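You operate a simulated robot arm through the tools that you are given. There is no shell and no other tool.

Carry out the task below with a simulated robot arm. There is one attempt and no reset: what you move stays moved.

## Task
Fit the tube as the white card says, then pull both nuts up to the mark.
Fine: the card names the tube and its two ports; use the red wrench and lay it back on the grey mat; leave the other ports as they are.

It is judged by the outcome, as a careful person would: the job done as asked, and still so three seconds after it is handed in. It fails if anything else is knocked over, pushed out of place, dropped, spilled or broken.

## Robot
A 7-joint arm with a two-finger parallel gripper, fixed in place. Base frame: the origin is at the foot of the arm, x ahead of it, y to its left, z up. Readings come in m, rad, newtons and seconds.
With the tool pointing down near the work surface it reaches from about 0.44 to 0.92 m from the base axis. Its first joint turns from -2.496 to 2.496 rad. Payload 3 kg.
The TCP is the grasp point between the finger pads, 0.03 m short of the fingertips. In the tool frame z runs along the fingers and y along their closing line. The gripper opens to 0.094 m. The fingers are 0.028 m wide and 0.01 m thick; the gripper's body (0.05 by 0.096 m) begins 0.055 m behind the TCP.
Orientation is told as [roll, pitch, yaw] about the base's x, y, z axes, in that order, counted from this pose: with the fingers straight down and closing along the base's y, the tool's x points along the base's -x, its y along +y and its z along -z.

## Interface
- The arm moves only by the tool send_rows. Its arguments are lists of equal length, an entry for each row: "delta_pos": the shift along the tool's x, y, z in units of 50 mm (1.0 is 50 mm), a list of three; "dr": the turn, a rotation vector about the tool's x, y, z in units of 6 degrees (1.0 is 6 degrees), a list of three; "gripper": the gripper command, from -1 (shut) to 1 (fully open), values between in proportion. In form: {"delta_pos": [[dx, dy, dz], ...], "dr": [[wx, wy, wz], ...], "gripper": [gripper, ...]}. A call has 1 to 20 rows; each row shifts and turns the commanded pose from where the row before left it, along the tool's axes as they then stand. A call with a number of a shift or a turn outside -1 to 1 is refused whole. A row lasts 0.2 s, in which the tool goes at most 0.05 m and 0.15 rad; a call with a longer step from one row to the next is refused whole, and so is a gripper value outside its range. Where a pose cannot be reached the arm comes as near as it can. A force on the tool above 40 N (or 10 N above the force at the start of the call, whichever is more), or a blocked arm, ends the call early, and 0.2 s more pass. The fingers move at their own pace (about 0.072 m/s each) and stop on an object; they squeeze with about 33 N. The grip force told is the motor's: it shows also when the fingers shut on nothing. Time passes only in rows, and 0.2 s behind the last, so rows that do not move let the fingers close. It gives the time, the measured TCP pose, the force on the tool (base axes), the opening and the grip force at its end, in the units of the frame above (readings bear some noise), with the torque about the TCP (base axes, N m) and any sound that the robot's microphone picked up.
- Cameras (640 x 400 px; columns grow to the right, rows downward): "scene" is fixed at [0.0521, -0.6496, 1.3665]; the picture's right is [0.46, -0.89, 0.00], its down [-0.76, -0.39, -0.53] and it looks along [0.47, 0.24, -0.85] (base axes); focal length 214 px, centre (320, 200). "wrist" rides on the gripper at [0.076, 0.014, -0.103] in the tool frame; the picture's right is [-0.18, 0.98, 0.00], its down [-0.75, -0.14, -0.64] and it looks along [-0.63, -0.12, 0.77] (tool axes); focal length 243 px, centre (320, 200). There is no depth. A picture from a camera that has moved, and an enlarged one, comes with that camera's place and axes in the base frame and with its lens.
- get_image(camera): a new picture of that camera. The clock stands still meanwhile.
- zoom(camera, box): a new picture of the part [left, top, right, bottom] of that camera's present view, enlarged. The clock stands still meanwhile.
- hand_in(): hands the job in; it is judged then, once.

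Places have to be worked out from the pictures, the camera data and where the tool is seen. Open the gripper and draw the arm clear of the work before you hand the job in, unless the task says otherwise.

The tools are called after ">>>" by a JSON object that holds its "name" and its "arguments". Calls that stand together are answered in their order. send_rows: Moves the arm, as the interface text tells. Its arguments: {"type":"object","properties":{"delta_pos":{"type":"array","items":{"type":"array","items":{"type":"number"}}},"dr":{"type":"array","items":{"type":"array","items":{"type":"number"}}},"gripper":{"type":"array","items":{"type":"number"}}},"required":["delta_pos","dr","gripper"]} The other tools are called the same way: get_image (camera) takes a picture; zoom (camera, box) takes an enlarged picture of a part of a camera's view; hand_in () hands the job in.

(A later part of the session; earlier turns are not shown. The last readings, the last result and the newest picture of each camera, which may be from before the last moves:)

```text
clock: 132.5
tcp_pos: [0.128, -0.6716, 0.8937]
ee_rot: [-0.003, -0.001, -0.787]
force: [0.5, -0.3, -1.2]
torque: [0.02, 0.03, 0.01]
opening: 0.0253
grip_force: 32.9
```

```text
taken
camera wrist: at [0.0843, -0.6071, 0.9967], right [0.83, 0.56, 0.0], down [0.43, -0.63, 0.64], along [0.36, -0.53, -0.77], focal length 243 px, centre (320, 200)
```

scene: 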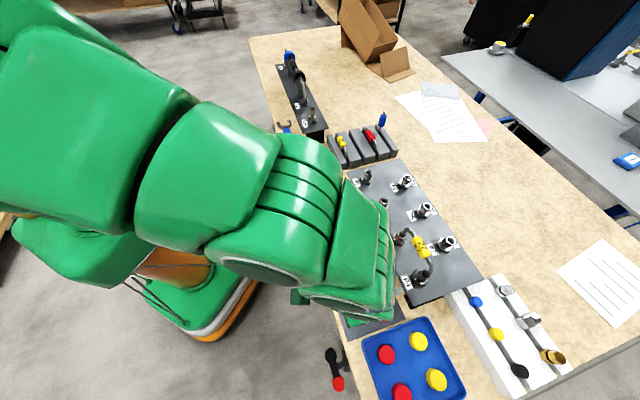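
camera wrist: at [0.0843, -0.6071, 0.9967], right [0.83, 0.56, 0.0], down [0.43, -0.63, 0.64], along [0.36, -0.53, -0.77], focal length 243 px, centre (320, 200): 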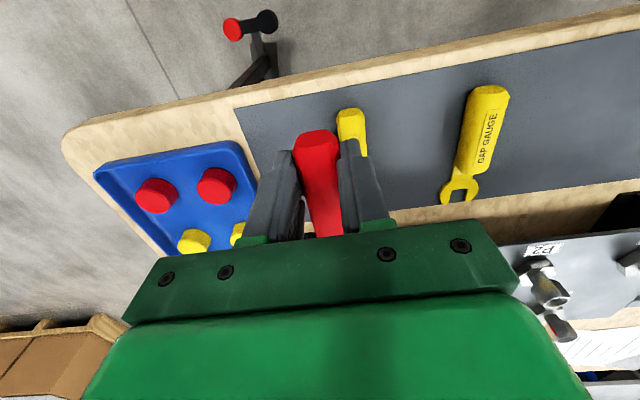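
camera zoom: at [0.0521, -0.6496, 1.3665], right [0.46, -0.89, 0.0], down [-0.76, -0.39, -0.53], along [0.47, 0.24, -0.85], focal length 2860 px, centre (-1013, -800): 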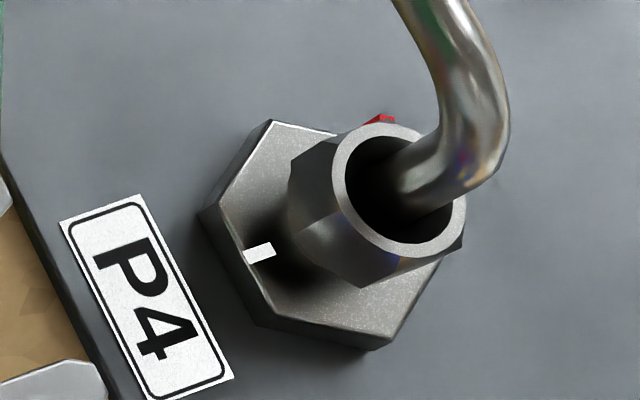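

The jaws are just entering the scene view of P4. I advance 3 cm for a look at alignment.

>>> {"name": "send_rows", "arguments": {"delta_pos": [[-0.3, 0, -0.04], [-0.3, 0, 0], [0, 0, 0]], "dr": [[0, 0, 0], [0, 0, 0], [0, 0, 0]], "gripper": [-1, -1, -1]}}

>>> {"name": "zoom", "arguments": {"camera": "scene", "box": [400, 260, 440, 290]}}

```text
clock: 133.3
tcp_pos: [0.1497, -0.693, 0.8976]
ee_rot: [-0.003, -0.003, -0.785]
force: [0.0, 0.2, -1.9]
torque: [0.04, 0.04, 0.01]
opening: 0.0252
grip_force: 33.5
```

```text
13.33 times, centred on (420, 275) of scene
camera zoom: at [0.0521, -0.6496, 1.3665], right [0.46, -0.89, 0.0], down [-0.76, -0.39, -0.53], along [0.47, 0.24, -0.85], focal length 2860 px, centre (-1013, -800)
```

zoom: 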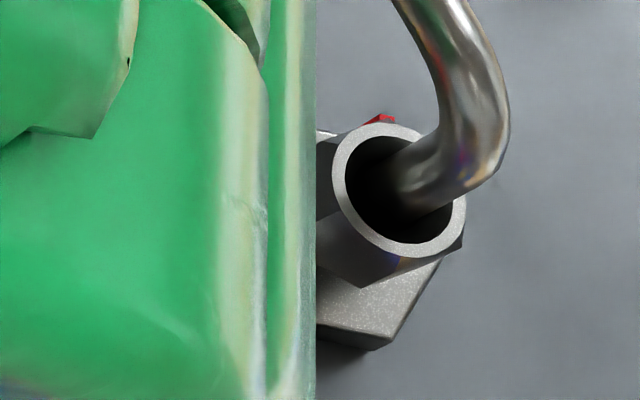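

The arm hides P4 from the square side. I'll swing round P4 to about 30°, where I can see the jaws, fit it there once to calibrate, and then swing back for the working strokes.

>>> {"name": "send_rows", "arguments": {"delta_pos": [[-0.022, 0.319, 0], [-0.022, 0.319, 0], [-0.022, 0.319, 0], [-0.022, 0.319, 0], [-0.022, 0.319, 0], [-0.022, 0.319, 0], [-0.022, 0.319, 0], [-0.022, 0.319, 0], [-0.022, 0.319, 0], [-0.022, 0.319, 0], [0, 0, 0]], "dr": [[0, 0, 1], [0, 0, 1], [0, 0, 1], [0, 0, 1], [0, 0, 1], [0, 0, 1], [0, 0, 1], [0, 0, 1], [0, 0, 1], [0, 0, 1], [0, 0, 0]], "gripper": [-1, -1, -1, -1, -1, -1, -1, -1, -1, -1, -1]}}

>>> {"name": "zoom", "arguments": {"camera": "scene", "box": [400, 255, 440, 285]}}

>>> {"name": "get_image", "arguments": {"camera": "wrist"}}

>>> {"name": "get_image", "arguments": {"camera": "scene"}}

```text
clock: 135.7
tcp_pos: [0.299, -0.657, 0.8978]
ee_rot: [0.0, -0.002, -1.834]
force: [-0.6, -0.3, -0.7]
torque: [0.04, -0.03, -0.01]
opening: 0.025
grip_force: 33.0
```

```text
13.33 times, centred on (420, 270) of scene
camera zoom: at [0.0521, -0.6496, 1.3665], right [0.46, -0.89, 0.0], down [-0.76, -0.39, -0.53], along [0.47, 0.24, -0.85], focal length 2860 px, centre (-1013, -733)
```

zoom: 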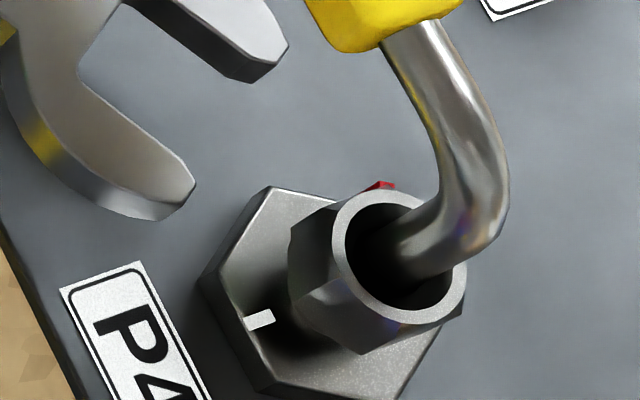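

```text
taken
camera wrist: at [0.3331, -0.5852, 0.9998], right [0.9, -0.43, 0.0], down [-0.33, -0.69, 0.64], along [-0.28, -0.58, -0.76], focal length 243 px, centre (320, 200)
```

wrist: 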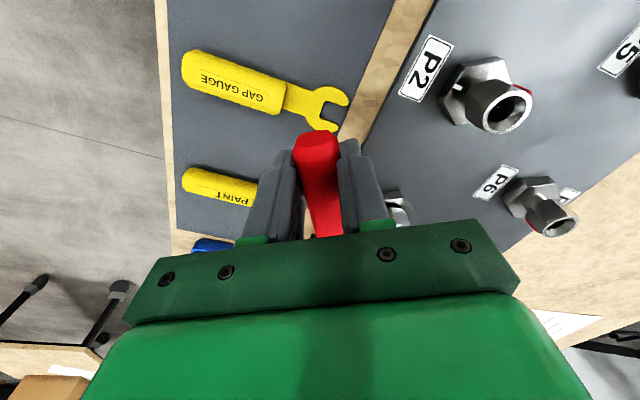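

```text
taken
```

scene: 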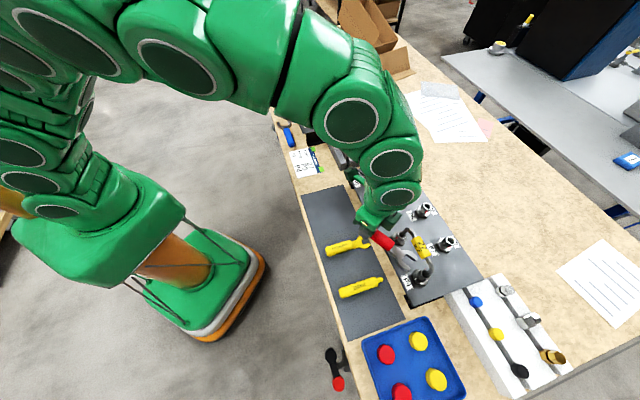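

Clear view from here. I zoom to take in the whole wrench head and the nut together.

>>> {"name": "zoom", "arguments": {"camera": "scene", "box": [392, 246, 436, 279]}}

```text
12.12 times, centred on (414, 262) of scene
camera zoom: at [0.0521, -0.6496, 1.3665], right [0.46, -0.89, 0.0], down [-0.76, -0.39, -0.53], along [0.47, 0.24, -0.85], focal length 2600 px, centre (-819, -558)
```

zoom: 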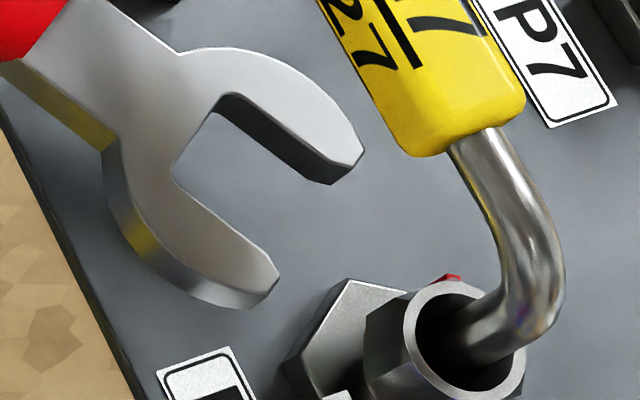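

The centreline passes about 4 mm to one side of the nut. I shift that over, lower 1.5 mm, advance 2 cm and re-check.

>>> {"name": "send_rows", "arguments": {"delta_pos": [[0, -0.084, 0.03], [-0.2, 0, 0], [-0.2, 0, 0], [0, 0, 0]], "dr": [[0, 0, 0], [0, 0, 0], [0, 0, 0], [0, 0, 0]], "gripper": [-1, -1, -1, -1]}}

>>> {"name": "zoom", "arguments": {"camera": "scene", "box": [400, 252, 436, 279]}}

```text
clock: 136.7
tcp_pos: [0.2899, -0.674, 0.8957]
ee_rot: [-0.001, -0.006, -1.833]
force: [0.5, -0.7, -1.2]
torque: [0.07, 0.01, -0.02]
opening: 0.0252
grip_force: 33.1
```

```text
14.81 times, centred on (418, 266) of scene
camera zoom: at [0.0521, -0.6496, 1.3665], right [0.46, -0.89, 0.0], down [-0.76, -0.39, -0.53], along [0.47, 0.24, -0.85], focal length 3177 px, centre (-1132, -770)
```

zoom: 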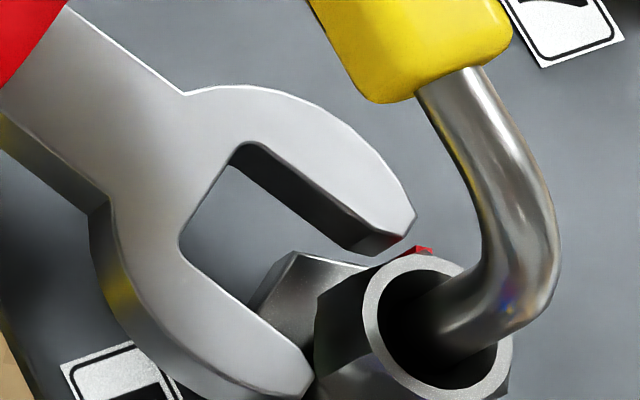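

Seen closer, I overshifted: the upper jaw would catch the red corner while the lower has spare room. I shift back 3.7 mm.

>>> {"name": "send_rows", "arguments": {"delta_pos": [[0, 0.074, 0], [0, 0, 0]], "dr": [[0, 0, 0], [0, 0, 0]], "gripper": [-1, -1]}}

>>> {"name": "zoom", "arguments": {"camera": "scene", "box": [400, 252, 436, 279]}}

```text
clock: 137.3
tcp_pos: [0.2928, -0.6761, 0.8957]
ee_rot: [-0.002, -0.004, -1.833]
force: [-0.1, -0.3, -1.2]
torque: [0.02, 0.01, -0.03]
opening: 0.0253
grip_force: 33.1
```

```text
14.81 times, centred on (418, 266) of scene
camera zoom: at [0.0521, -0.6496, 1.3665], right [0.46, -0.89, 0.0], down [-0.76, -0.39, -0.53], along [0.47, 0.24, -0.85], focal length 3177 px, centre (-1132, -770)
```

zoom: 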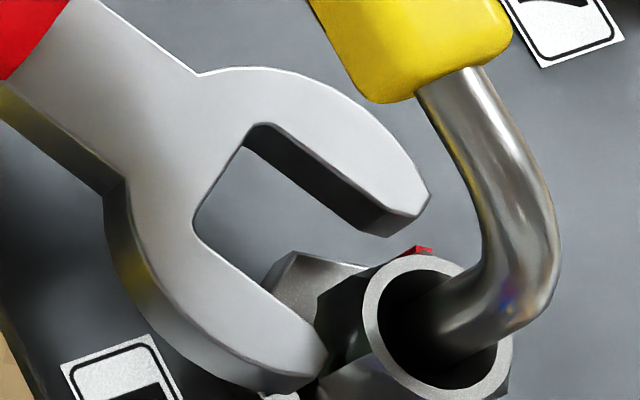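

Both jaws now clear their corners by about a millimetre. I slide on gently.

>>> {"name": "send_rows", "arguments": {"delta_pos": [[-0.08, 0, 0], [-0.08, 0, 0], [-0.08, 0, 0], [0, 0, 0]], "dr": [[0, 0, 0], [0, 0, 0], [0, 0, 0], [0, 0, 0]], "gripper": [-1, -1, -1, -1]}}

>>> {"name": "zoom", "arguments": {"camera": "scene", "box": [400, 252, 436, 279]}}

```text
clock: 137.9
tcp_pos: [0.2939, -0.6783, 0.8952]
ee_rot: [-0.001, 0.003, -1.832]
force: [-2.4, 11.4, 0.7]
torque: [0.08, 0.14, -0.86]
opening: 0.0255
grip_force: 32.7
stopped in row 2: the force on the tool passed its limit at 44 N (the readings are from after the stop); the commanded pose is now the measured one
```

```text
14.81 times, centred on (418, 266) of scene
camera zoom: at [0.0521, -0.6496, 1.3665], right [0.46, -0.89, 0.0], down [-0.76, -0.39, -0.53], along [0.47, 0.24, -0.85], focal length 3177 px, centre (-1132, -770)
```

zoom: 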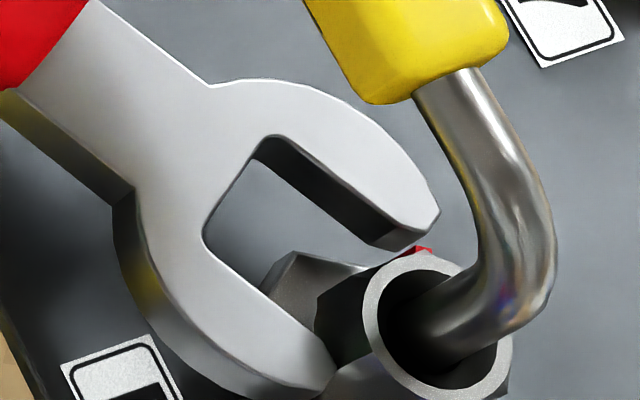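

The lower jaw caught its corner. I back off 3 mm, shift 1.2 mm to -y, and retry more gently.

>>> {"name": "send_rows", "arguments": {"delta_pos": [[0.06, 0, 0], [0, -0.025, 0], [-0.05, 0, 0], [-0.05, 0, 0], [0, 0, 0]], "dr": [[0, 0, 0], [0, 0, 0], [0, 0, 0], [0, 0, 0], [0, 0, 0]], "gripper": [-1, -1, -1, -1, -1]}}

>>> {"name": "zoom", "arguments": {"camera": "scene", "box": [400, 252, 436, 279]}}

```text
clock: 139.1
tcp_pos: [0.29, -0.6795, 0.894]
ee_rot: [-0.001, 0.006, -1.83]
force: [-6.5, 11.9, -3.0]
torque: [0.54, 0.07, -1.23]
opening: 0.0253
grip_force: 32.9
```

```text
14.81 times, centred on (418, 266) of scene
camera zoom: at [0.0521, -0.6496, 1.3665], right [0.46, -0.89, 0.0], down [-0.76, -0.39, -0.53], along [0.47, 0.24, -0.85], focal length 3177 px, centre (-1132, -770)
```

zoom: 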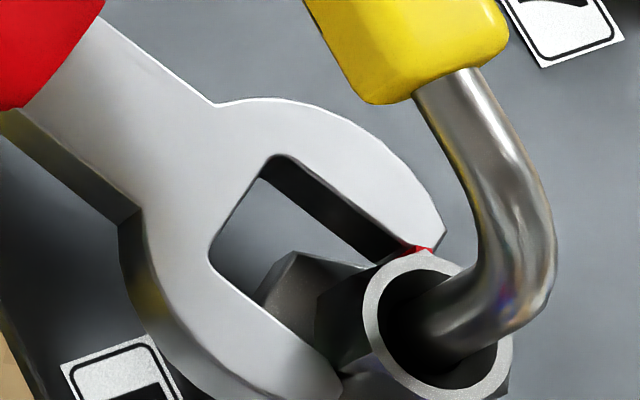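

It's going on. I keep easing to -y and advancing.

>>> {"name": "send_rows", "arguments": {"delta_pos": [[0, -0.018, 0], [-0.05, 0, 0], [-0.05, 0, 0], [0, 0, 0]], "dr": [[0, 0, 0], [0, 0, 0], [0, 0, 0], [0, 0, 0]], "gripper": [-1, -1, -1, -1]}}

>>> {"name": "zoom", "arguments": {"camera": "scene", "box": [400, 252, 436, 279]}}

```text
clock: 140.1
tcp_pos: [0.2891, -0.6873, 0.8953]
ee_rot: [0.001, 0.003, -1.832]
force: [-7.5, 2.1, -0.7]
torque: [-0.01, 0.17, -0.96]
opening: 0.0255
grip_force: 32.6
```

```text
14.81 times, centred on (418, 266) of scene
camera zoom: at [0.0521, -0.6496, 1.3665], right [0.46, -0.89, 0.0], down [-0.76, -0.39, -0.53], along [0.47, 0.24, -0.85], focal length 3177 px, centre (-1132, -770)
```

zoom: 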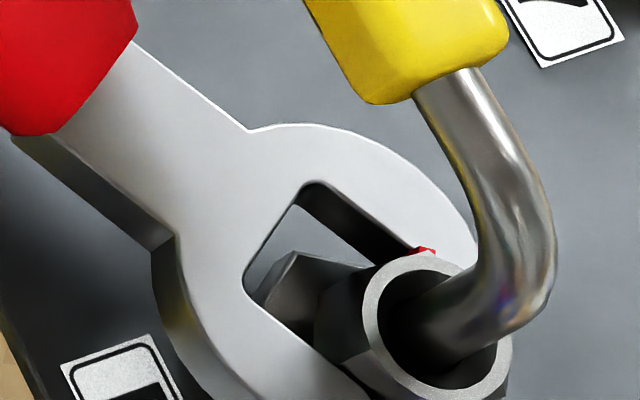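

On the flats now. I relieve the side load and find the throat.

>>> {"name": "send_rows", "arguments": {"delta_pos": [[0, -0.016, 0], [-0.05, 0, 0], [-0.05, 0, 0], [-0.04, 0, 0], [0, 0, 0]], "dr": [[0, 0, 0], [0, 0, 0], [0, 0, 0], [0, 0, 0], [0, 0, 0]], "gripper": [-1, -1, -1, -1, -1]}}

>>> {"name": "zoom", "arguments": {"camera": "scene", "box": [400, 252, 436, 279]}}

```text
clock: 141.3
tcp_pos: [0.2875, -0.6911, 0.8969]
ee_rot: [0.0, 0.004, -1.83]
force: [-5.1, 2.7, -2.3]
torque: [0.16, 0.07, -0.64]
opening: 0.0254
grip_force: 33.3
```

```text
14.81 times, centred on (418, 266) of scene
camera zoom: at [0.0521, -0.6496, 1.3665], right [0.46, -0.89, 0.0], down [-0.76, -0.39, -0.53], along [0.47, 0.24, -0.85], focal length 3177 px, centre (-1132, -770)
```

zoom: 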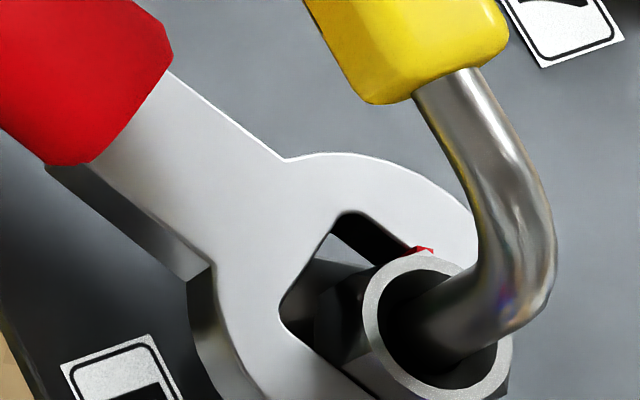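

Seated on the P4 nut, so its position relative to the tool is now known. I withdraw 4 cm, swing back 60° about it, and then slide on from the square side.

>>> {"name": "send_rows", "arguments": {"delta_pos": [[0.1, 0.001, 0], [0.15, 0.003, 0.01], [0.2, 0.004, 0], [0.2, 0.004, 0], [0.15, 0.003, 0], [0, 0, 0]], "dr": [[0, 0, 0], [0, 0, 0], [0, 0, 0], [0, 0, 0], [0, 0, 0], [0, 0, 0]], "gripper": [-1, -1, -1, -1, -1, -1]}}

>>> {"name": "send_rows", "arguments": {"delta_pos": [[-0.0116, -0.327, 0], [-0.0116, -0.327, 0], [-0.0116, -0.327, 0], [-0.0116, -0.327, 0], [-0.0116, -0.327, 0], [-0.0116, -0.327, 0], [-0.0116, -0.327, 0], [-0.0116, -0.327, 0], [-0.0116, -0.327, 0], [-0.0116, -0.327, 0], [0, 0, 0]], "dr": [[0, 0, -1], [0, 0, -1], [0, 0, -1], [0, 0, -1], [0, 0, -1], [0, 0, -1], [0, 0, -1], [0, 0, -1], [0, 0, -1], [0, 0, -1], [0, 0, 0]], "gripper": [-1, -1, -1, -1, -1, -1, -1, -1, -1, -1, -1]}}

>>> {"name": "zoom", "arguments": {"camera": "scene", "box": [400, 260, 440, 290]}}

```text
clock: 142.7
tcp_pos: [0.2973, -0.653, 0.8956]
ee_rot: [0.0, 0.001, -1.832]
force: [0.1, -0.2, -0.8]
torque: [0.04, 0.01, 0.01]
opening: 0.025
grip_force: 33.2
```

```text
clock: 145.1
tcp_pos: [0.1468, -0.6928, 0.8955]
ee_rot: [0.001, -0.001, -0.784]
force: [0.6, -0.4, -1.4]
torque: [0.03, 0.02, -0.02]
opening: 0.0253
grip_force: 33.3
```

```text
13.33 times, centred on (420, 275) of scene
camera zoom: at [0.0521, -0.6496, 1.3665], right [0.46, -0.89, 0.0], down [-0.76, -0.39, -0.53], along [0.47, 0.24, -0.85], focal length 2860 px, centre (-1013, -800)
```

zoom: 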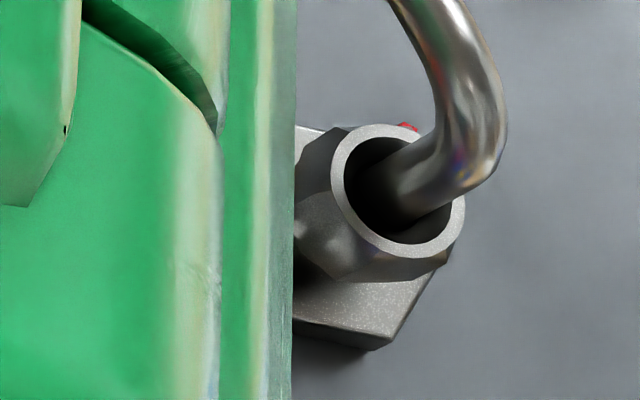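

The red line on P4 has shifted — the loose nut turned a little as the wrench came off. I look closer at its hex now.

>>> {"name": "zoom", "arguments": {"camera": "scene", "box": [415, 262, 435, 282]}}

```text
16.00 times, centred on (425, 272) of scene
camera zoom: at [0.0521, -0.6496, 1.3665], right [0.46, -0.89, 0.0], down [-0.76, -0.39, -0.53], along [0.47, 0.24, -0.85], focal length 3432 px, centre (-1360, -952)
```

zoom: 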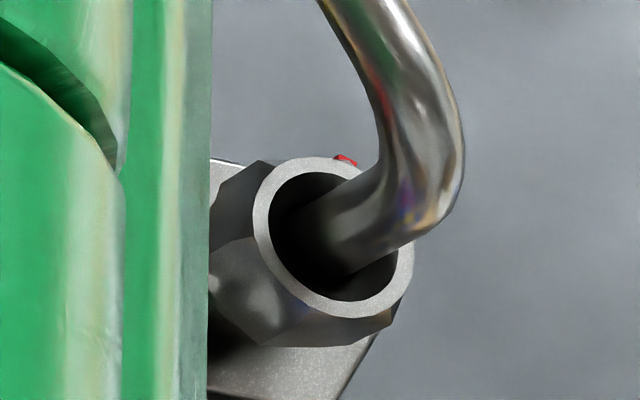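

The nut turned roughly 15° clockwise, so its hex is now at about 75°. I swing the wrench 15° to match and look.

>>> {"name": "send_rows", "arguments": {"delta_pos": [[-0.0168, 0.2722, 0], [-0.0168, 0.2722, 0], [-0.0168, 0.2722, 0], [0, 0, 0]], "dr": [[0, 0, 0.8333], [0, 0, 0.8333], [0, 0, 0.8333], [0, 0, 0]], "gripper": [-1, -1, -1, -1]}}

>>> {"name": "zoom", "arguments": {"camera": "scene", "box": [403, 260, 435, 284]}}

```text
clock: 146.1
tcp_pos: [0.1781, -0.667, 0.8953]
ee_rot: [0.002, 0.005, -1.046]
force: [0.5, -0.2, -1.4]
torque: [0.06, 0.02, 0.02]
opening: 0.0249
grip_force: 33.4
```

```text
16.00 times, centred on (419, 272) of scene
camera zoom: at [0.0521, -0.6496, 1.3665], right [0.46, -0.89, 0.0], down [-0.76, -0.39, -0.53], along [0.47, 0.24, -0.85], focal length 3432 px, centre (-1264, -952)
```

zoom: 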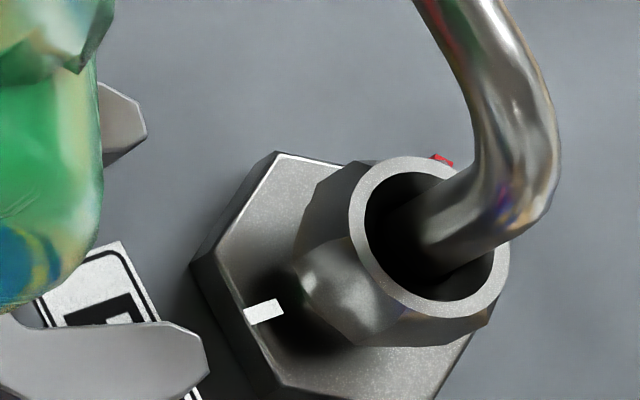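

Excellent view from this angle: hex at about 76°. The lower jaw would overlap its corner by about 2 mm while the upper has plenty, so I shift 3 mm to -y and re-check.

>>> {"name": "send_rows", "arguments": {"delta_pos": [[0, -0.06, 0], [-0.15, 0, 0], [0, 0, 0]], "dr": [[0, 0, 0], [0, 0, 0], [0, 0, 0]], "gripper": [-1, -1, -1]}}

>>> {"name": "zoom", "arguments": {"camera": "scene", "box": [403, 260, 435, 284]}}

```text
clock: 146.9
tcp_pos: [0.179, -0.6742, 0.8941]
ee_rot: [0.002, 0.004, -1.045]
force: [0.7, 0.6, -1.1]
torque: [0.07, 0.03, 0.02]
opening: 0.0253
grip_force: 33.3
```

```text
16.00 times, centred on (419, 272) of scene
camera zoom: at [0.0521, -0.6496, 1.3665], right [0.46, -0.89, 0.0], down [-0.76, -0.39, -0.53], along [0.47, 0.24, -0.85], focal length 3432 px, centre (-1264, -952)
```

zoom: 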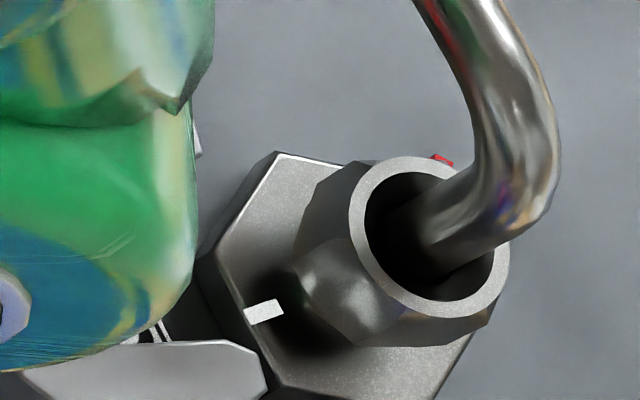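

The lower jaw now clears by just under a millimetre. I nudge back 0.4 mm and advance with care.

>>> {"name": "send_rows", "arguments": {"delta_pos": [[-0.1, 0.008, -0.02], [-0.1, 0, 0], [-0.06, 0, 0], [0, 0, 0]], "dr": [[0, 0, 0], [0, 0, 0], [0, 0, 0], [0, 0, 0]], "gripper": [-1, -1, -1, -1]}}

>>> {"name": "zoom", "arguments": {"camera": "scene", "box": [408, 262, 440, 286]}}

```text
clock: 147.9
tcp_pos: [0.1869, -0.6866, 0.8964]
ee_rot: [0.001, 0.002, -1.045]
force: [-0.6, 0.5, -1.5]
torque: [0.06, 0.0, 0.03]
opening: 0.0253
grip_force: 33.0
```

```text
16.00 times, centred on (424, 274) of scene
camera zoom: at [0.0521, -0.6496, 1.3665], right [0.46, -0.89, 0.0], down [-0.76, -0.39, -0.53], along [0.47, 0.24, -0.85], focal length 3432 px, centre (-1344, -984)
```

zoom: 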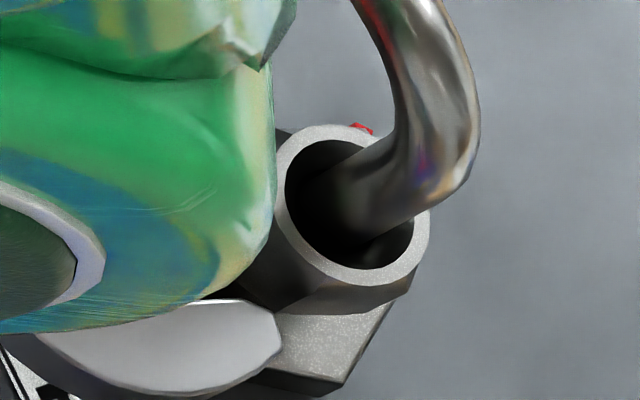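

No contact yet. I continue in small steps.

>>> {"name": "send_rows", "arguments": {"delta_pos": [[-0.06, 0, 0], [-0.06, 0, 0], [-0.06, 0, 0], [0, 0, 0]], "dr": [[0, 0, 0], [0, 0, 0], [0, 0, 0], [0, 0, 0]], "gripper": [-1, -1, -1, -1]}}

>>> {"name": "zoom", "arguments": {"camera": "scene", "box": [408, 262, 440, 286]}}

```text
clock: 148.9
tcp_pos: [0.1901, -0.694, 0.8946]
ee_rot: [0.002, 0.004, -1.046]
force: [-3.8, -1.4, -3.0]
torque: [0.18, 0.2, -0.49]
opening: 0.0253
grip_force: 33.1
```

```text
16.00 times, centred on (424, 274) of scene
camera zoom: at [0.0521, -0.6496, 1.3665], right [0.46, -0.89, 0.0], down [-0.76, -0.39, -0.53], along [0.47, 0.24, -0.85], focal length 3432 px, centre (-1344, -984)
```

zoom: 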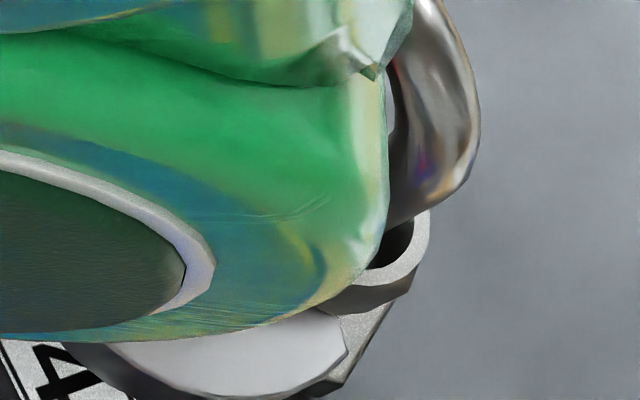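

It's sliding on with only about 4 N sideways. I ease to -y and continue to the throat.

>>> {"name": "send_rows", "arguments": {"delta_pos": [[-0.06, -0.008, 0], [-0.06, 0, 0], [-0.06, 0, 0], [-0.05, 0, 0], [0, 0, 0]], "dr": [[0, 0, 0], [0, 0, 0], [0, 0, 0], [0, 0, 0], [0, 0, 0]], "gripper": [-1, -1, -1, -1, -1]}}

```text
clock: 150.1
tcp_pos: [0.1958, -0.7048, 0.8957]
ee_rot: [0.002, 0.0, -1.045]
force: [0.1, 0.3, -1.1]
torque: [0.02, 0.04, -0.08]
opening: 0.0253
grip_force: 33.0
```

Seated with no load. I turn clockwise: first 24°, then look.

>>> {"name": "send_rows", "arguments": {"delta_pos": [[-0.0126, 0.2402, 0], [-0.0126, 0.2402, 0], [-0.0126, 0.2402, 0], [-0.0126, 0.2402, 0], [0, 0, 0]], "dr": [[0, 0, 1], [0, 0, 1], [0, 0, 1], [0, 0, 1], [0, 0, 0]], "gripper": [-1, -1, -1, -1, -1]}}

>>> {"name": "zoom", "arguments": {"camera": "scene", "box": [408, 258, 440, 282]}}

```text
clock: 151.3
tcp_pos: [0.2424, -0.6886, 0.8957]
ee_rot: [0.0, 0.004, -1.464]
force: [3.1, -0.3, -2.1]
torque: [0.21, -0.07, 0.38]
opening: 0.0254
grip_force: 32.6
```

```text
16.00 times, centred on (424, 270) of scene
camera zoom: at [0.0521, -0.6496, 1.3665], right [0.46, -0.89, 0.0], down [-0.76, -0.39, -0.53], along [0.47, 0.24, -0.85], focal length 3432 px, centre (-1344, -920)
```

zoom: 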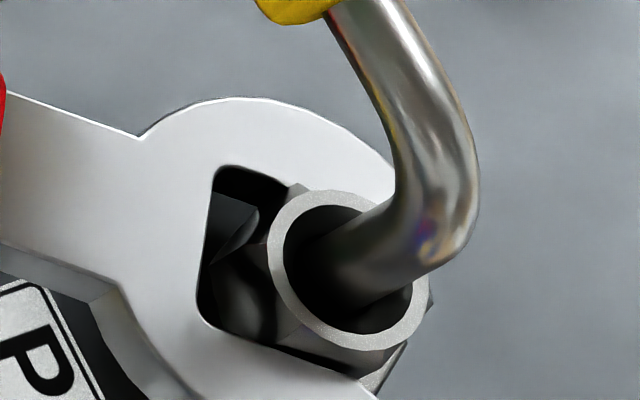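

The nut is turning with the wrench. I continue 27° further to the end of this stroke.

>>> {"name": "send_rows", "arguments": {"delta_pos": [[-0.0126, 0.2402, 0], [-0.0126, 0.2402, 0], [-0.0126, 0.2402, 0], [-0.0126, 0.2402, 0], [-0.0063, 0.1201, 0], [0, 0, 0]], "dr": [[0, 0, 1], [0, 0, 1], [0, 0, 1], [0, 0, 1], [0, 0, 0.5], [0, 0, 0]], "gripper": [-1, -1, -1, -1, -1, -1]}}

>>> {"name": "zoom", "arguments": {"camera": "scene", "box": [408, 258, 440, 282]}}

>>> {"name": "zoom", "arguments": {"camera": "scene", "box": [380, 225, 440, 270]}}

```text
clock: 152.7
tcp_pos: [0.2944, -0.696, 0.8958]
ee_rot: [-0.002, 0.003, -1.934]
force: [3.9, -1.2, -2.6]
torque: [0.15, -0.16, 0.56]
opening: 0.0254
grip_force: 33.2
```

```text
16.00 times, centred on (424, 270) of scene
camera zoom: at [0.0521, -0.6496, 1.3665], right [0.46, -0.89, 0.0], down [-0.76, -0.39, -0.53], along [0.47, 0.24, -0.85], focal length 3432 px, centre (-1344, -920)
```

zoom: 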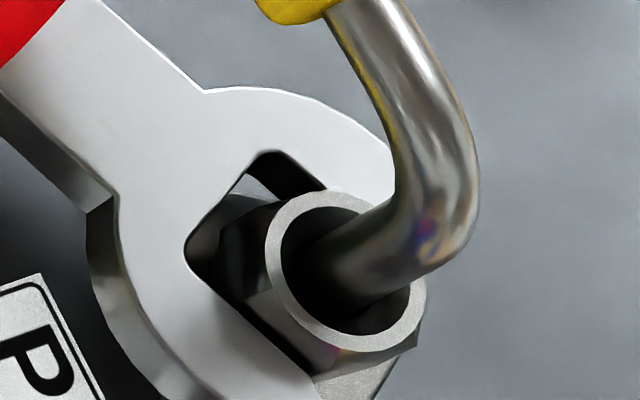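

```text
8.89 times, centred on (410, 248) of scene
camera zoom: at [0.0521, -0.6496, 1.3665], right [0.46, -0.89, 0.0], down [-0.76, -0.39, -0.53], along [0.47, 0.24, -0.85], focal length 1906 px, centre (-480, -222)
```

zoom: 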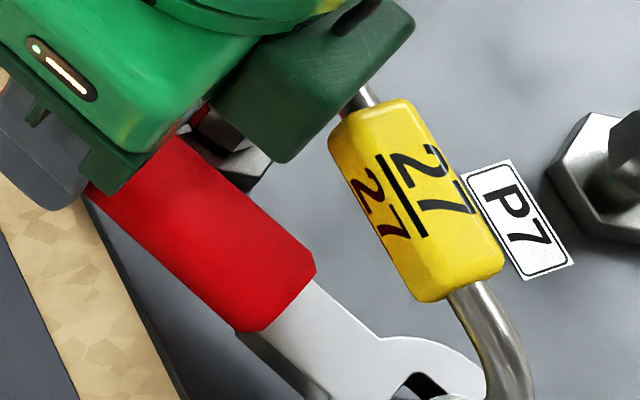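

No contact near P3 and forces are low. I back-rotate 5° to unload, then withdraw and inspect the hex.

>>> {"name": "send_rows", "arguments": {"delta_pos": [[-0.0088, -0.2003, 0], [0, 0, 0], [0.1, 0, 0], [0.15, 0, 0], [0.2, 0, 0], [0.2, 0, 0], [0.15, 0, 0], [0, 0, 0]], "dr": [[0, 0, -0.8333], [0, 0, 0], [0, 0, 0], [0, 0, 0], [0, 0, 0], [0, 0, 0], [0, 0, 0], [0, 0, 0]], "gripper": [-1, -1, -1, -1, -1, -1, -1, -1]}}

>>> {"name": "zoom", "arguments": {"camera": "scene", "box": [408, 258, 440, 282]}}

```text
clock: 154.5
tcp_pos: [0.2963, -0.6544, 0.8968]
ee_rot: [-0.002, 0.004, -1.849]
force: [0.2, -0.3, -1.3]
torque: [0.09, 0.0, 0.01]
opening: 0.0252
grip_force: 32.5
```

```text
16.00 times, centred on (424, 270) of scene
camera zoom: at [0.0521, -0.6496, 1.3665], right [0.46, -0.89, 0.0], down [-0.76, -0.39, -0.53], along [0.47, 0.24, -0.85], focal length 3432 px, centre (-1344, -920)
```

zoom: 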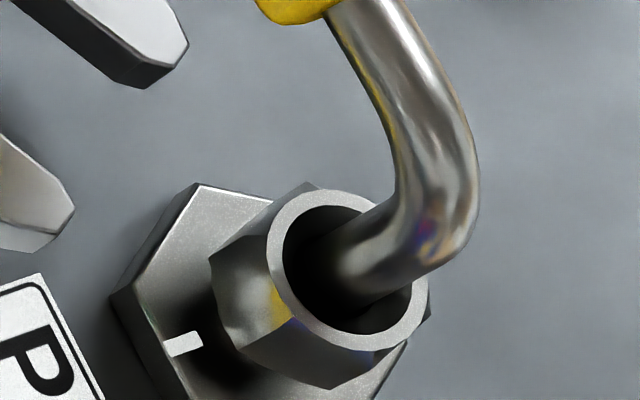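

The nut's hex is now at about 48°/108°. I check the wrench's angle in the grip before the next engagement.

>>> {"name": "zoom", "arguments": {"camera": "scene", "box": [390, 240, 438, 276]}}

```text
11.11 times, centred on (414, 258) of scene
camera zoom: at [0.0521, -0.6496, 1.3665], right [0.46, -0.89, 0.0], down [-0.76, -0.39, -0.53], along [0.47, 0.24, -0.85], focal length 2383 px, centre (-724, -444)
```

zoom: 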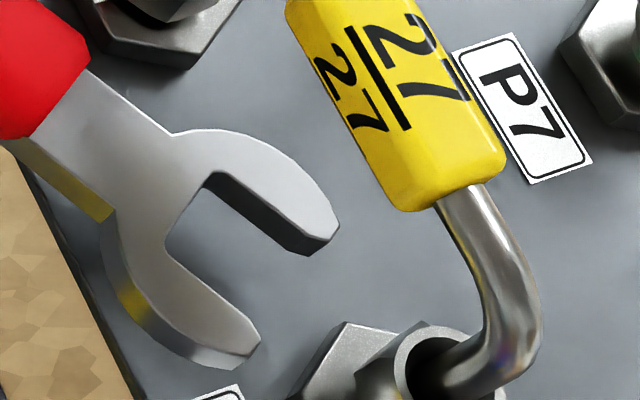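

Rotating back under load had flexed the wrench about 3° in the grip; the earlier P3 method (withdraw straight) kept it true. I line the wrench up with the hex at 48°, where I can see it, including that offset.

>>> {"name": "send_rows", "arguments": {"delta_pos": [[0, 0.16, 0], [-0.0016, -0.2918, 0], [-0.0016, -0.2918, 0], [-0.0016, -0.2918, 0], [-0.0016, -0.2918, 0], [0, 0, 0]], "dr": [[0, 0, 0], [0, 0, -0.904], [0, 0, -0.904], [0, 0, -0.904], [0, 0, -0.904], [0, 0, 0]], "gripper": [-1, -1, -1, -1, -1, -1]}}

>>> {"name": "zoom", "arguments": {"camera": "scene", "box": [396, 250, 436, 280]}}

```text
clock: 155.9
tcp_pos: [0.2465, -0.6498, 0.8943]
ee_rot: [0.001, 0.0, -1.47]
force: [0.2, -0.4, -1.7]
torque: [0.07, 0.0, 0.0]
opening: 0.0253
grip_force: 33.3
```

```text
13.33 times, centred on (416, 265) of scene
camera zoom: at [0.0521, -0.6496, 1.3665], right [0.46, -0.89, 0.0], down [-0.76, -0.39, -0.53], along [0.47, 0.24, -0.85], focal length 2860 px, centre (-960, -667)
```

zoom: 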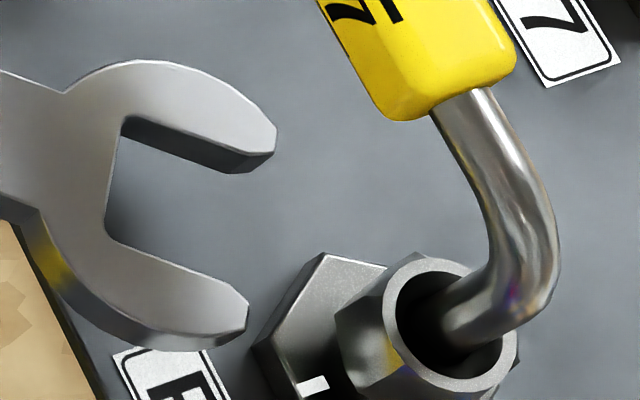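

The corner paths show I over-corrected: the wrench needs to go about 4.7 mm back to -y. I do that and advance 1.5 cm.

>>> {"name": "send_rows", "arguments": {"delta_pos": [[0, -0.094, 0], [-0.15, 0, -0.02], [-0.15, 0, 0], [0, 0, 0]], "dr": [[0, 0, 0], [0, 0, 0], [0, 0, 0], [0, 0, 0]], "gripper": [-1, -1, -1, -1]}}

>>> {"name": "zoom", "arguments": {"camera": "scene", "box": [402, 254, 438, 281]}}

```text
clock: 156.9
tcp_pos: [0.2436, -0.6658, 0.8971]
ee_rot: [0.001, 0.004, -1.471]
force: [0.4, 0.2, -2.4]
torque: [0.07, 0.0, -0.02]
opening: 0.0255
grip_force: 33.1
```

```text
14.81 times, centred on (420, 268) of scene
camera zoom: at [0.0521, -0.6496, 1.3665], right [0.46, -0.89, 0.0], down [-0.76, -0.39, -0.53], along [0.47, 0.24, -0.85], focal length 3177 px, centre (-1162, -800)
```

zoom: 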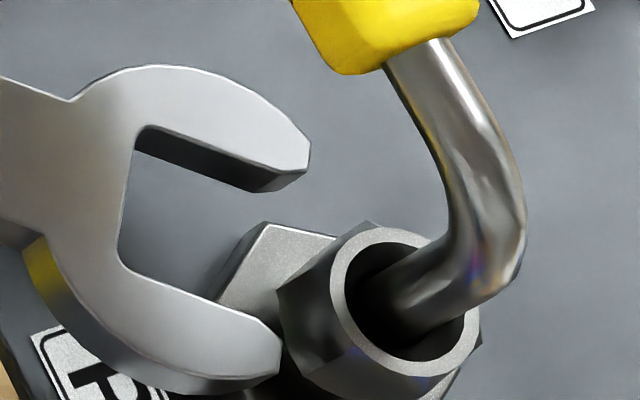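

Very close now; it needs only ~0.7 mm more. I trim and slide on.

>>> {"name": "send_rows", "arguments": {"delta_pos": [[0, -0.014, 0.02], [-0.08, 0, 0], [-0.06, 0, 0], [-0.06, 0, 0], [0, 0, 0]], "dr": [[0, 0, 0], [0, 0, 0], [0, 0, 0], [0, 0, 0], [0, 0, 0]], "gripper": [-1, -1, -1, -1, -1]}}

>>> {"name": "zoom", "arguments": {"camera": "scene", "box": [402, 254, 438, 281]}}

```text
clock: 158.1
tcp_pos: [0.2425, -0.6759, 0.8941]
ee_rot: [0.0, 0.004, -1.47]
force: [-6.2, 2.2, -1.0]
torque: [0.11, 0.2, -0.83]
opening: 0.0253
grip_force: 33.0
```

```text
14.81 times, centred on (420, 268) of scene
camera zoom: at [0.0521, -0.6496, 1.3665], right [0.46, -0.89, 0.0], down [-0.76, -0.39, -0.53], along [0.47, 0.24, -0.85], focal length 3177 px, centre (-1162, -800)
```

zoom: 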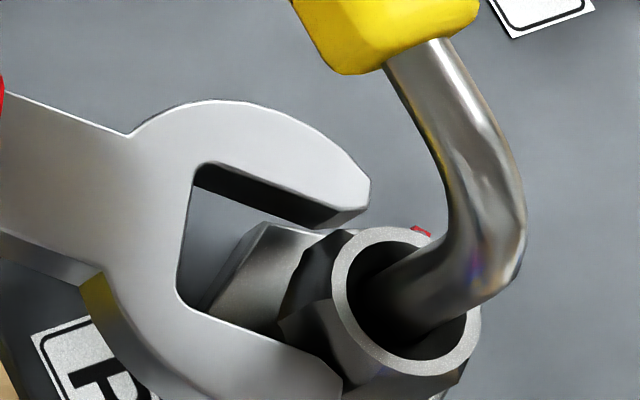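

The red line is back in view — the jaw nudged the loose nut round. I look closely before doing more.

>>> {"name": "zoom", "arguments": {"camera": "scene", "box": [410, 262, 436, 282]}}

```text
16.00 times, centred on (423, 272) of scene
camera zoom: at [0.0521, -0.6496, 1.3665], right [0.46, -0.89, 0.0], down [-0.76, -0.39, -0.53], along [0.47, 0.24, -0.85], focal length 3432 px, centre (-1328, -952)
```

zoom: 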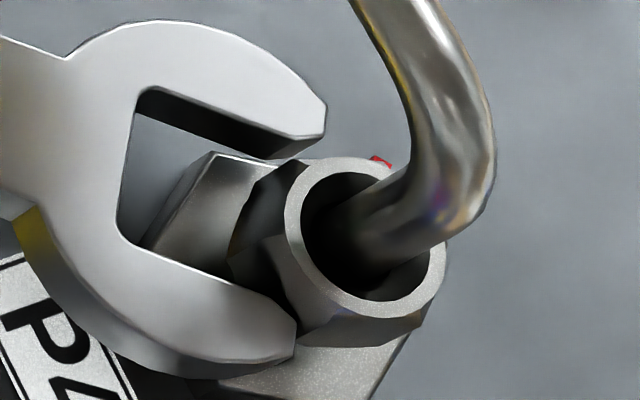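

The nut is back at about 75° with the red line at -45°. I back off, swing to 75° where I had it seated cleanly before, and redo the stroke the way that worked on P3.

>>> {"name": "send_rows", "arguments": {"delta_pos": [[0.15, 0, 0], [0.15, 0, 0], [0.15, 0, 0], [-0.0164, -0.3136, 0], [-0.0164, -0.3136, 0], [-0.0164, -0.3136, 0], [-0.0164, -0.3136, 0], [0, 0, 0]], "dr": [[0, 0, 0], [0, 0, 0], [0, 0, 0], [0, 0, -1], [0, 0, -1], [0, 0, -1], [0, 0, -1], [0, 0, 0]], "gripper": [-1, -1, -1, -1, -1, -1, -1, -1]}}

>>> {"name": "zoom", "arguments": {"camera": "scene", "box": [403, 260, 435, 284]}}

```text
clock: 159.9
tcp_pos: [0.182, -0.6705, 0.8967]
ee_rot: [0.001, 0.004, -1.049]
force: [-0.4, 0.4, -1.2]
torque: [0.06, 0.08, 0.0]
opening: 0.0253
grip_force: 32.7
```

```text
16.00 times, centred on (419, 272) of scene
camera zoom: at [0.0521, -0.6496, 1.3665], right [0.46, -0.89, 0.0], down [-0.76, -0.39, -0.53], along [0.47, 0.24, -0.85], focal length 3432 px, centre (-1264, -952)
```

zoom: 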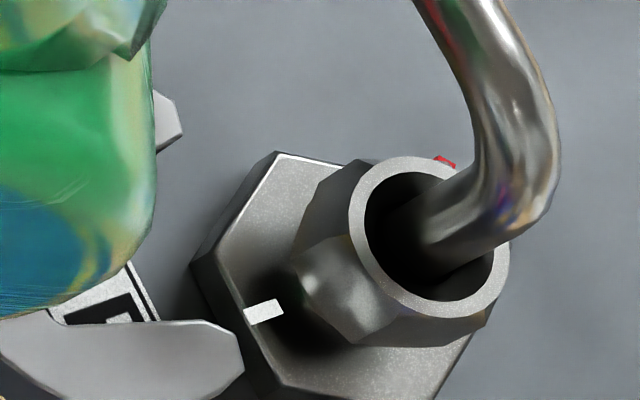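

Same picture as before my successful fit here, so I repeat it: shift 2.6 mm to -y and slide on.

>>> {"name": "send_rows", "arguments": {"delta_pos": [[0, -0.052, 0.01], [-0.15, 0, 0], [-0.15, 0, 0], [-0.1, 0, 0], [0, 0, 0]], "dr": [[0, 0, 0], [0, 0, 0], [0, 0, 0], [0, 0, 0], [0, 0, 0]], "gripper": [-1, -1, -1, -1, -1]}}

>>> {"name": "zoom", "arguments": {"camera": "scene", "box": [408, 262, 440, 286]}}

```text
clock: 161.1
tcp_pos: [0.1905, -0.6897, 0.8965]
ee_rot: [0.003, 0.001, -1.051]
force: [-0.8, -0.6, -1.7]
torque: [0.04, 0.03, 0.01]
opening: 0.0252
grip_force: 33.1
```

```text
16.00 times, centred on (424, 274) of scene
camera zoom: at [0.0521, -0.6496, 1.3665], right [0.46, -0.89, 0.0], down [-0.76, -0.39, -0.53], along [0.47, 0.24, -0.85], focal length 3432 px, centre (-1344, -984)
```

zoom: 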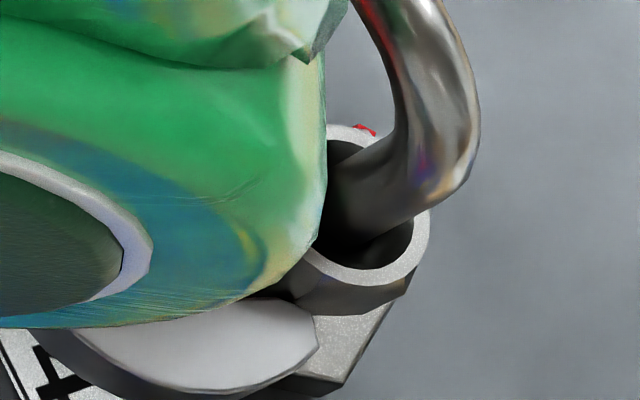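

>>> {"name": "send_rows", "arguments": {"delta_pos": [[-0.06, 0, 0], [-0.06, -0.004, 0], [-0.06, -0.004, 0], [-0.06, 0, 0], [-0.06, 0, 0], [0, 0, 0]], "dr": [[0, 0, 0], [0, 0, 0], [0, 0, 0], [0, 0, 0], [0, 0, 0], [0, 0, 0]], "gripper": [-1, -1, -1, -1, -1, -1]}}

>>> {"name": "zoom", "arguments": {"camera": "scene", "box": [408, 262, 440, 286]}}

```text
clock: 162.5
tcp_pos: [0.1965, -0.7031, 0.8952]
ee_rot: [0.001, 0.001, -1.051]
force: [-2.6, -1.2, -2.1]
torque: [-0.04, 0.07, -0.24]
opening: 0.0251
grip_force: 33.1
```

```text
16.00 times, centred on (424, 274) of scene
camera zoom: at [0.0521, -0.6496, 1.3665], right [0.46, -0.89, 0.0], down [-0.76, -0.39, -0.53], along [0.47, 0.24, -0.85], focal length 3432 px, centre (-1344, -984)
```

zoom: 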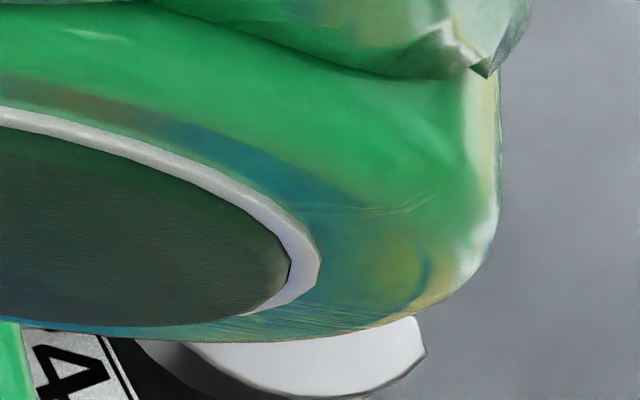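

Engaged again with little force. I seat it fully to the throat.

>>> {"name": "send_rows", "arguments": {"delta_pos": [[-0.05, 0, 0], [-0.05, 0, 0], [-0.03, 0, 0], [0, 0, 0]], "dr": [[0, 0, 0], [0, 0, 0], [0, 0, 0], [0, 0, 0]], "gripper": [-1, -1, -1, -1]}}

```text
clock: 163.3
tcp_pos: [0.1986, -0.7074, 0.8944]
ee_rot: [0.004, 0.011, -1.054]
force: [-2.8, 3.2, -1.7]
torque: [0.14, 0.17, -0.22]
opening: 0.0252
grip_force: 33.1
stopped in row 3: the force on the tool passed its limit at 43 N (the readings are from after the stop); the commanded pose is now the measured one
```

Throat found at R≈0.111. I back off 1.5 mm, level the tool, and turn 48° clockwise.

>>> {"name": "send_rows", "arguments": {"delta_pos": [[0.03, 0, 0], [-0.0124, 0.2352, 0], [-0.0124, 0.2352, 0], [-0.0124, 0.2352, 0], [-0.0124, 0.2352, 0], [0, 0, 0]], "dr": [[0, -0.1, 0], [0, 0, 1], [0, 0, 1], [0, 0, 1], [0, 0, 1], [0, 0, 0]], "gripper": [-1, -1, -1, -1, -1, -1]}}

>>> {"name": "zoom", "arguments": {"camera": "scene", "box": [408, 258, 440, 282]}}

>>> {"name": "send_rows", "arguments": {"delta_pos": [[-0.0124, 0.2352, 0], [-0.0124, 0.2352, 0], [-0.0124, 0.2352, 0], [-0.0124, 0.2352, 0], [0, 0, 0]], "dr": [[0, 0, 1], [0, 0, 1], [0, 0, 1], [0, 0, 1], [0, 0, 0]], "gripper": [-1, -1, -1, -1, -1]}}

>>> {"name": "zoom", "arguments": {"camera": "scene", "box": [408, 258, 440, 282]}}

```text
clock: 164.7
tcp_pos: [0.2406, -0.6906, 0.8947]
ee_rot: [0.005, 0.002, -1.472]
force: [2.9, -0.3, -2.4]
torque: [0.22, -0.07, 0.48]
opening: 0.0251
grip_force: 32.9
```

```text
16.00 times, centred on (424, 270) of scene
camera zoom: at [0.0521, -0.6496, 1.3665], right [0.46, -0.89, 0.0], down [-0.76, -0.39, -0.53], along [0.47, 0.24, -0.85], focal length 3432 px, centre (-1344, -920)
```

zoom: 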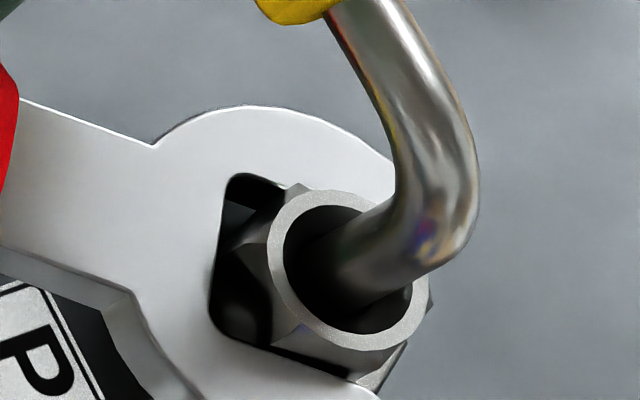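

```text
clock: 165.9
tcp_pos: [0.2897, -0.6971, 0.8947]
ee_rot: [0.003, 0.004, -1.89]
force: [5.7, 0.1, -3.1]
torque: [0.29, -0.22, 0.62]
opening: 0.0251
grip_force: 32.7
```

```text
16.00 times, centred on (424, 270) of scene
camera zoom: at [0.0521, -0.6496, 1.3665], right [0.46, -0.89, 0.0], down [-0.76, -0.39, -0.53], along [0.47, 0.24, -0.85], focal length 3432 px, centre (-1344, -920)
```

zoom: 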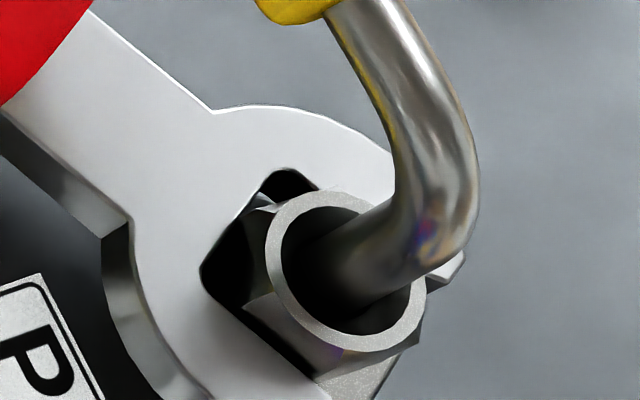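

The nut has come round with the wrench. I withdraw straight out, as on P3, and inspect.

>>> {"name": "send_rows", "arguments": {"delta_pos": [[0, 0.02, 0], [0.1, 0, 0], [0.15, 0, 0], [0.2, 0, 0], [0.2, 0, 0], [0.15, 0, 0], [0, 0, 0]], "dr": [[0, 0, 0], [0, 0, 0], [0, 0, 0], [0, 0, 0], [0, 0, 0], [0, 0, 0], [0, 0, 0]], "gripper": [-1, -1, -1, -1, -1, -1, -1]}}

>>> {"name": "zoom", "arguments": {"camera": "scene", "box": [408, 258, 440, 282]}}

>>> {"name": "zoom", "arguments": {"camera": "scene", "box": [390, 246, 436, 280]}}

```text
clock: 167.5
tcp_pos: [0.3027, -0.6574, 0.8939]
ee_rot: [0.003, 0.003, -1.891]
force: [1.2, 0.8, -1.2]
torque: [0.1, -0.03, 0.01]
opening: 0.025
grip_force: 33.4
```

```text
16.00 times, centred on (424, 270) of scene
camera zoom: at [0.0521, -0.6496, 1.3665], right [0.46, -0.89, 0.0], down [-0.76, -0.39, -0.53], along [0.47, 0.24, -0.85], focal length 3432 px, centre (-1344, -920)
```

zoom: 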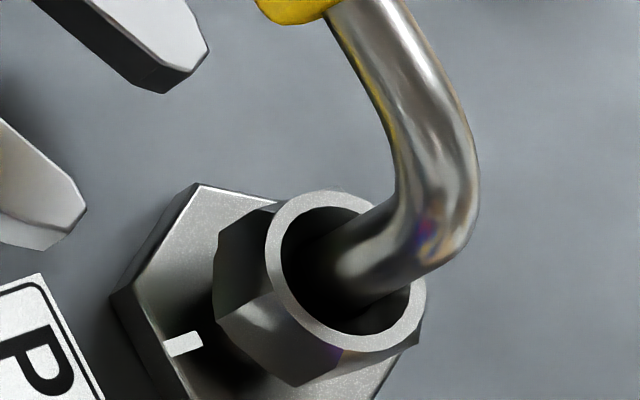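

```text
11.76 times, centred on (413, 263) of scene
camera zoom: at [0.0521, -0.6496, 1.3665], right [0.46, -0.89, 0.0], down [-0.76, -0.39, -0.53], along [0.47, 0.24, -0.85], focal length 2523 px, centre (-774, -541)
```

zoom: 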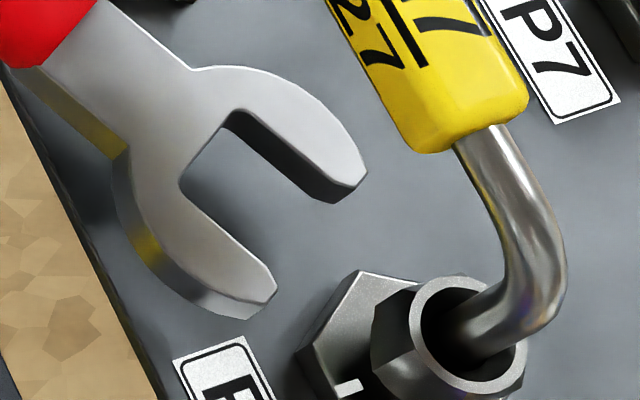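

Good: the hex has advanced about 50° to 24°/84°, and the wrench came off cleanly. I swing back about the nut by 60° for the next stroke.

>>> {"name": "send_rows", "arguments": {"delta_pos": [[-0.018, -0.3188, 0], [-0.018, -0.3188, 0], [-0.018, -0.3188, 0], [-0.018, -0.3188, 0], [-0.018, -0.3188, 0], [-0.018, -0.3188, 0], [-0.018, -0.3188, 0], [-0.018, -0.3188, 0], [-0.018, -0.3188, 0], [0, 0, 0]], "dr": [[0, 0, -1], [0, 0, -1], [0, 0, -1], [0, 0, -1], [0, 0, -1], [0, 0, -1], [0, 0, -1], [0, 0, -1], [0, 0, -1], [0, 0, 0]], "gripper": [-1, -1, -1, -1, -1, -1, -1, -1, -1, -1]}}

>>> {"name": "zoom", "arguments": {"camera": "scene", "box": [403, 260, 435, 284]}}

```text
clock: 169.7
tcp_pos: [0.1671, -0.683, 0.8939]
ee_rot: [0.004, -0.001, -0.947]
force: [-0.7, 0.8, -0.9]
torque: [0.1, 0.06, -0.02]
opening: 0.0253
grip_force: 32.8
```

```text
16.00 times, centred on (419, 272) of scene
camera zoom: at [0.0521, -0.6496, 1.3665], right [0.46, -0.89, 0.0], down [-0.76, -0.39, -0.53], along [0.47, 0.24, -0.85], focal length 3432 px, centre (-1264, -952)
```

zoom: 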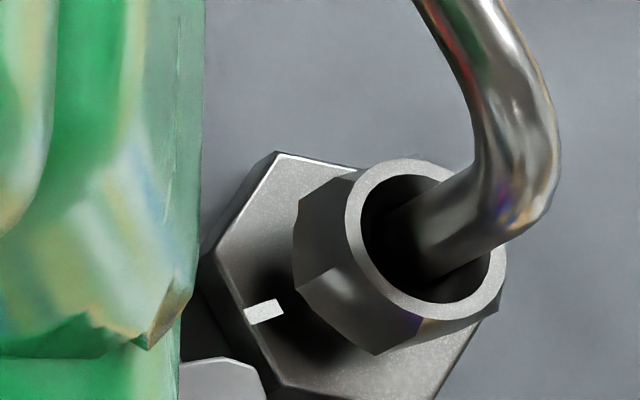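

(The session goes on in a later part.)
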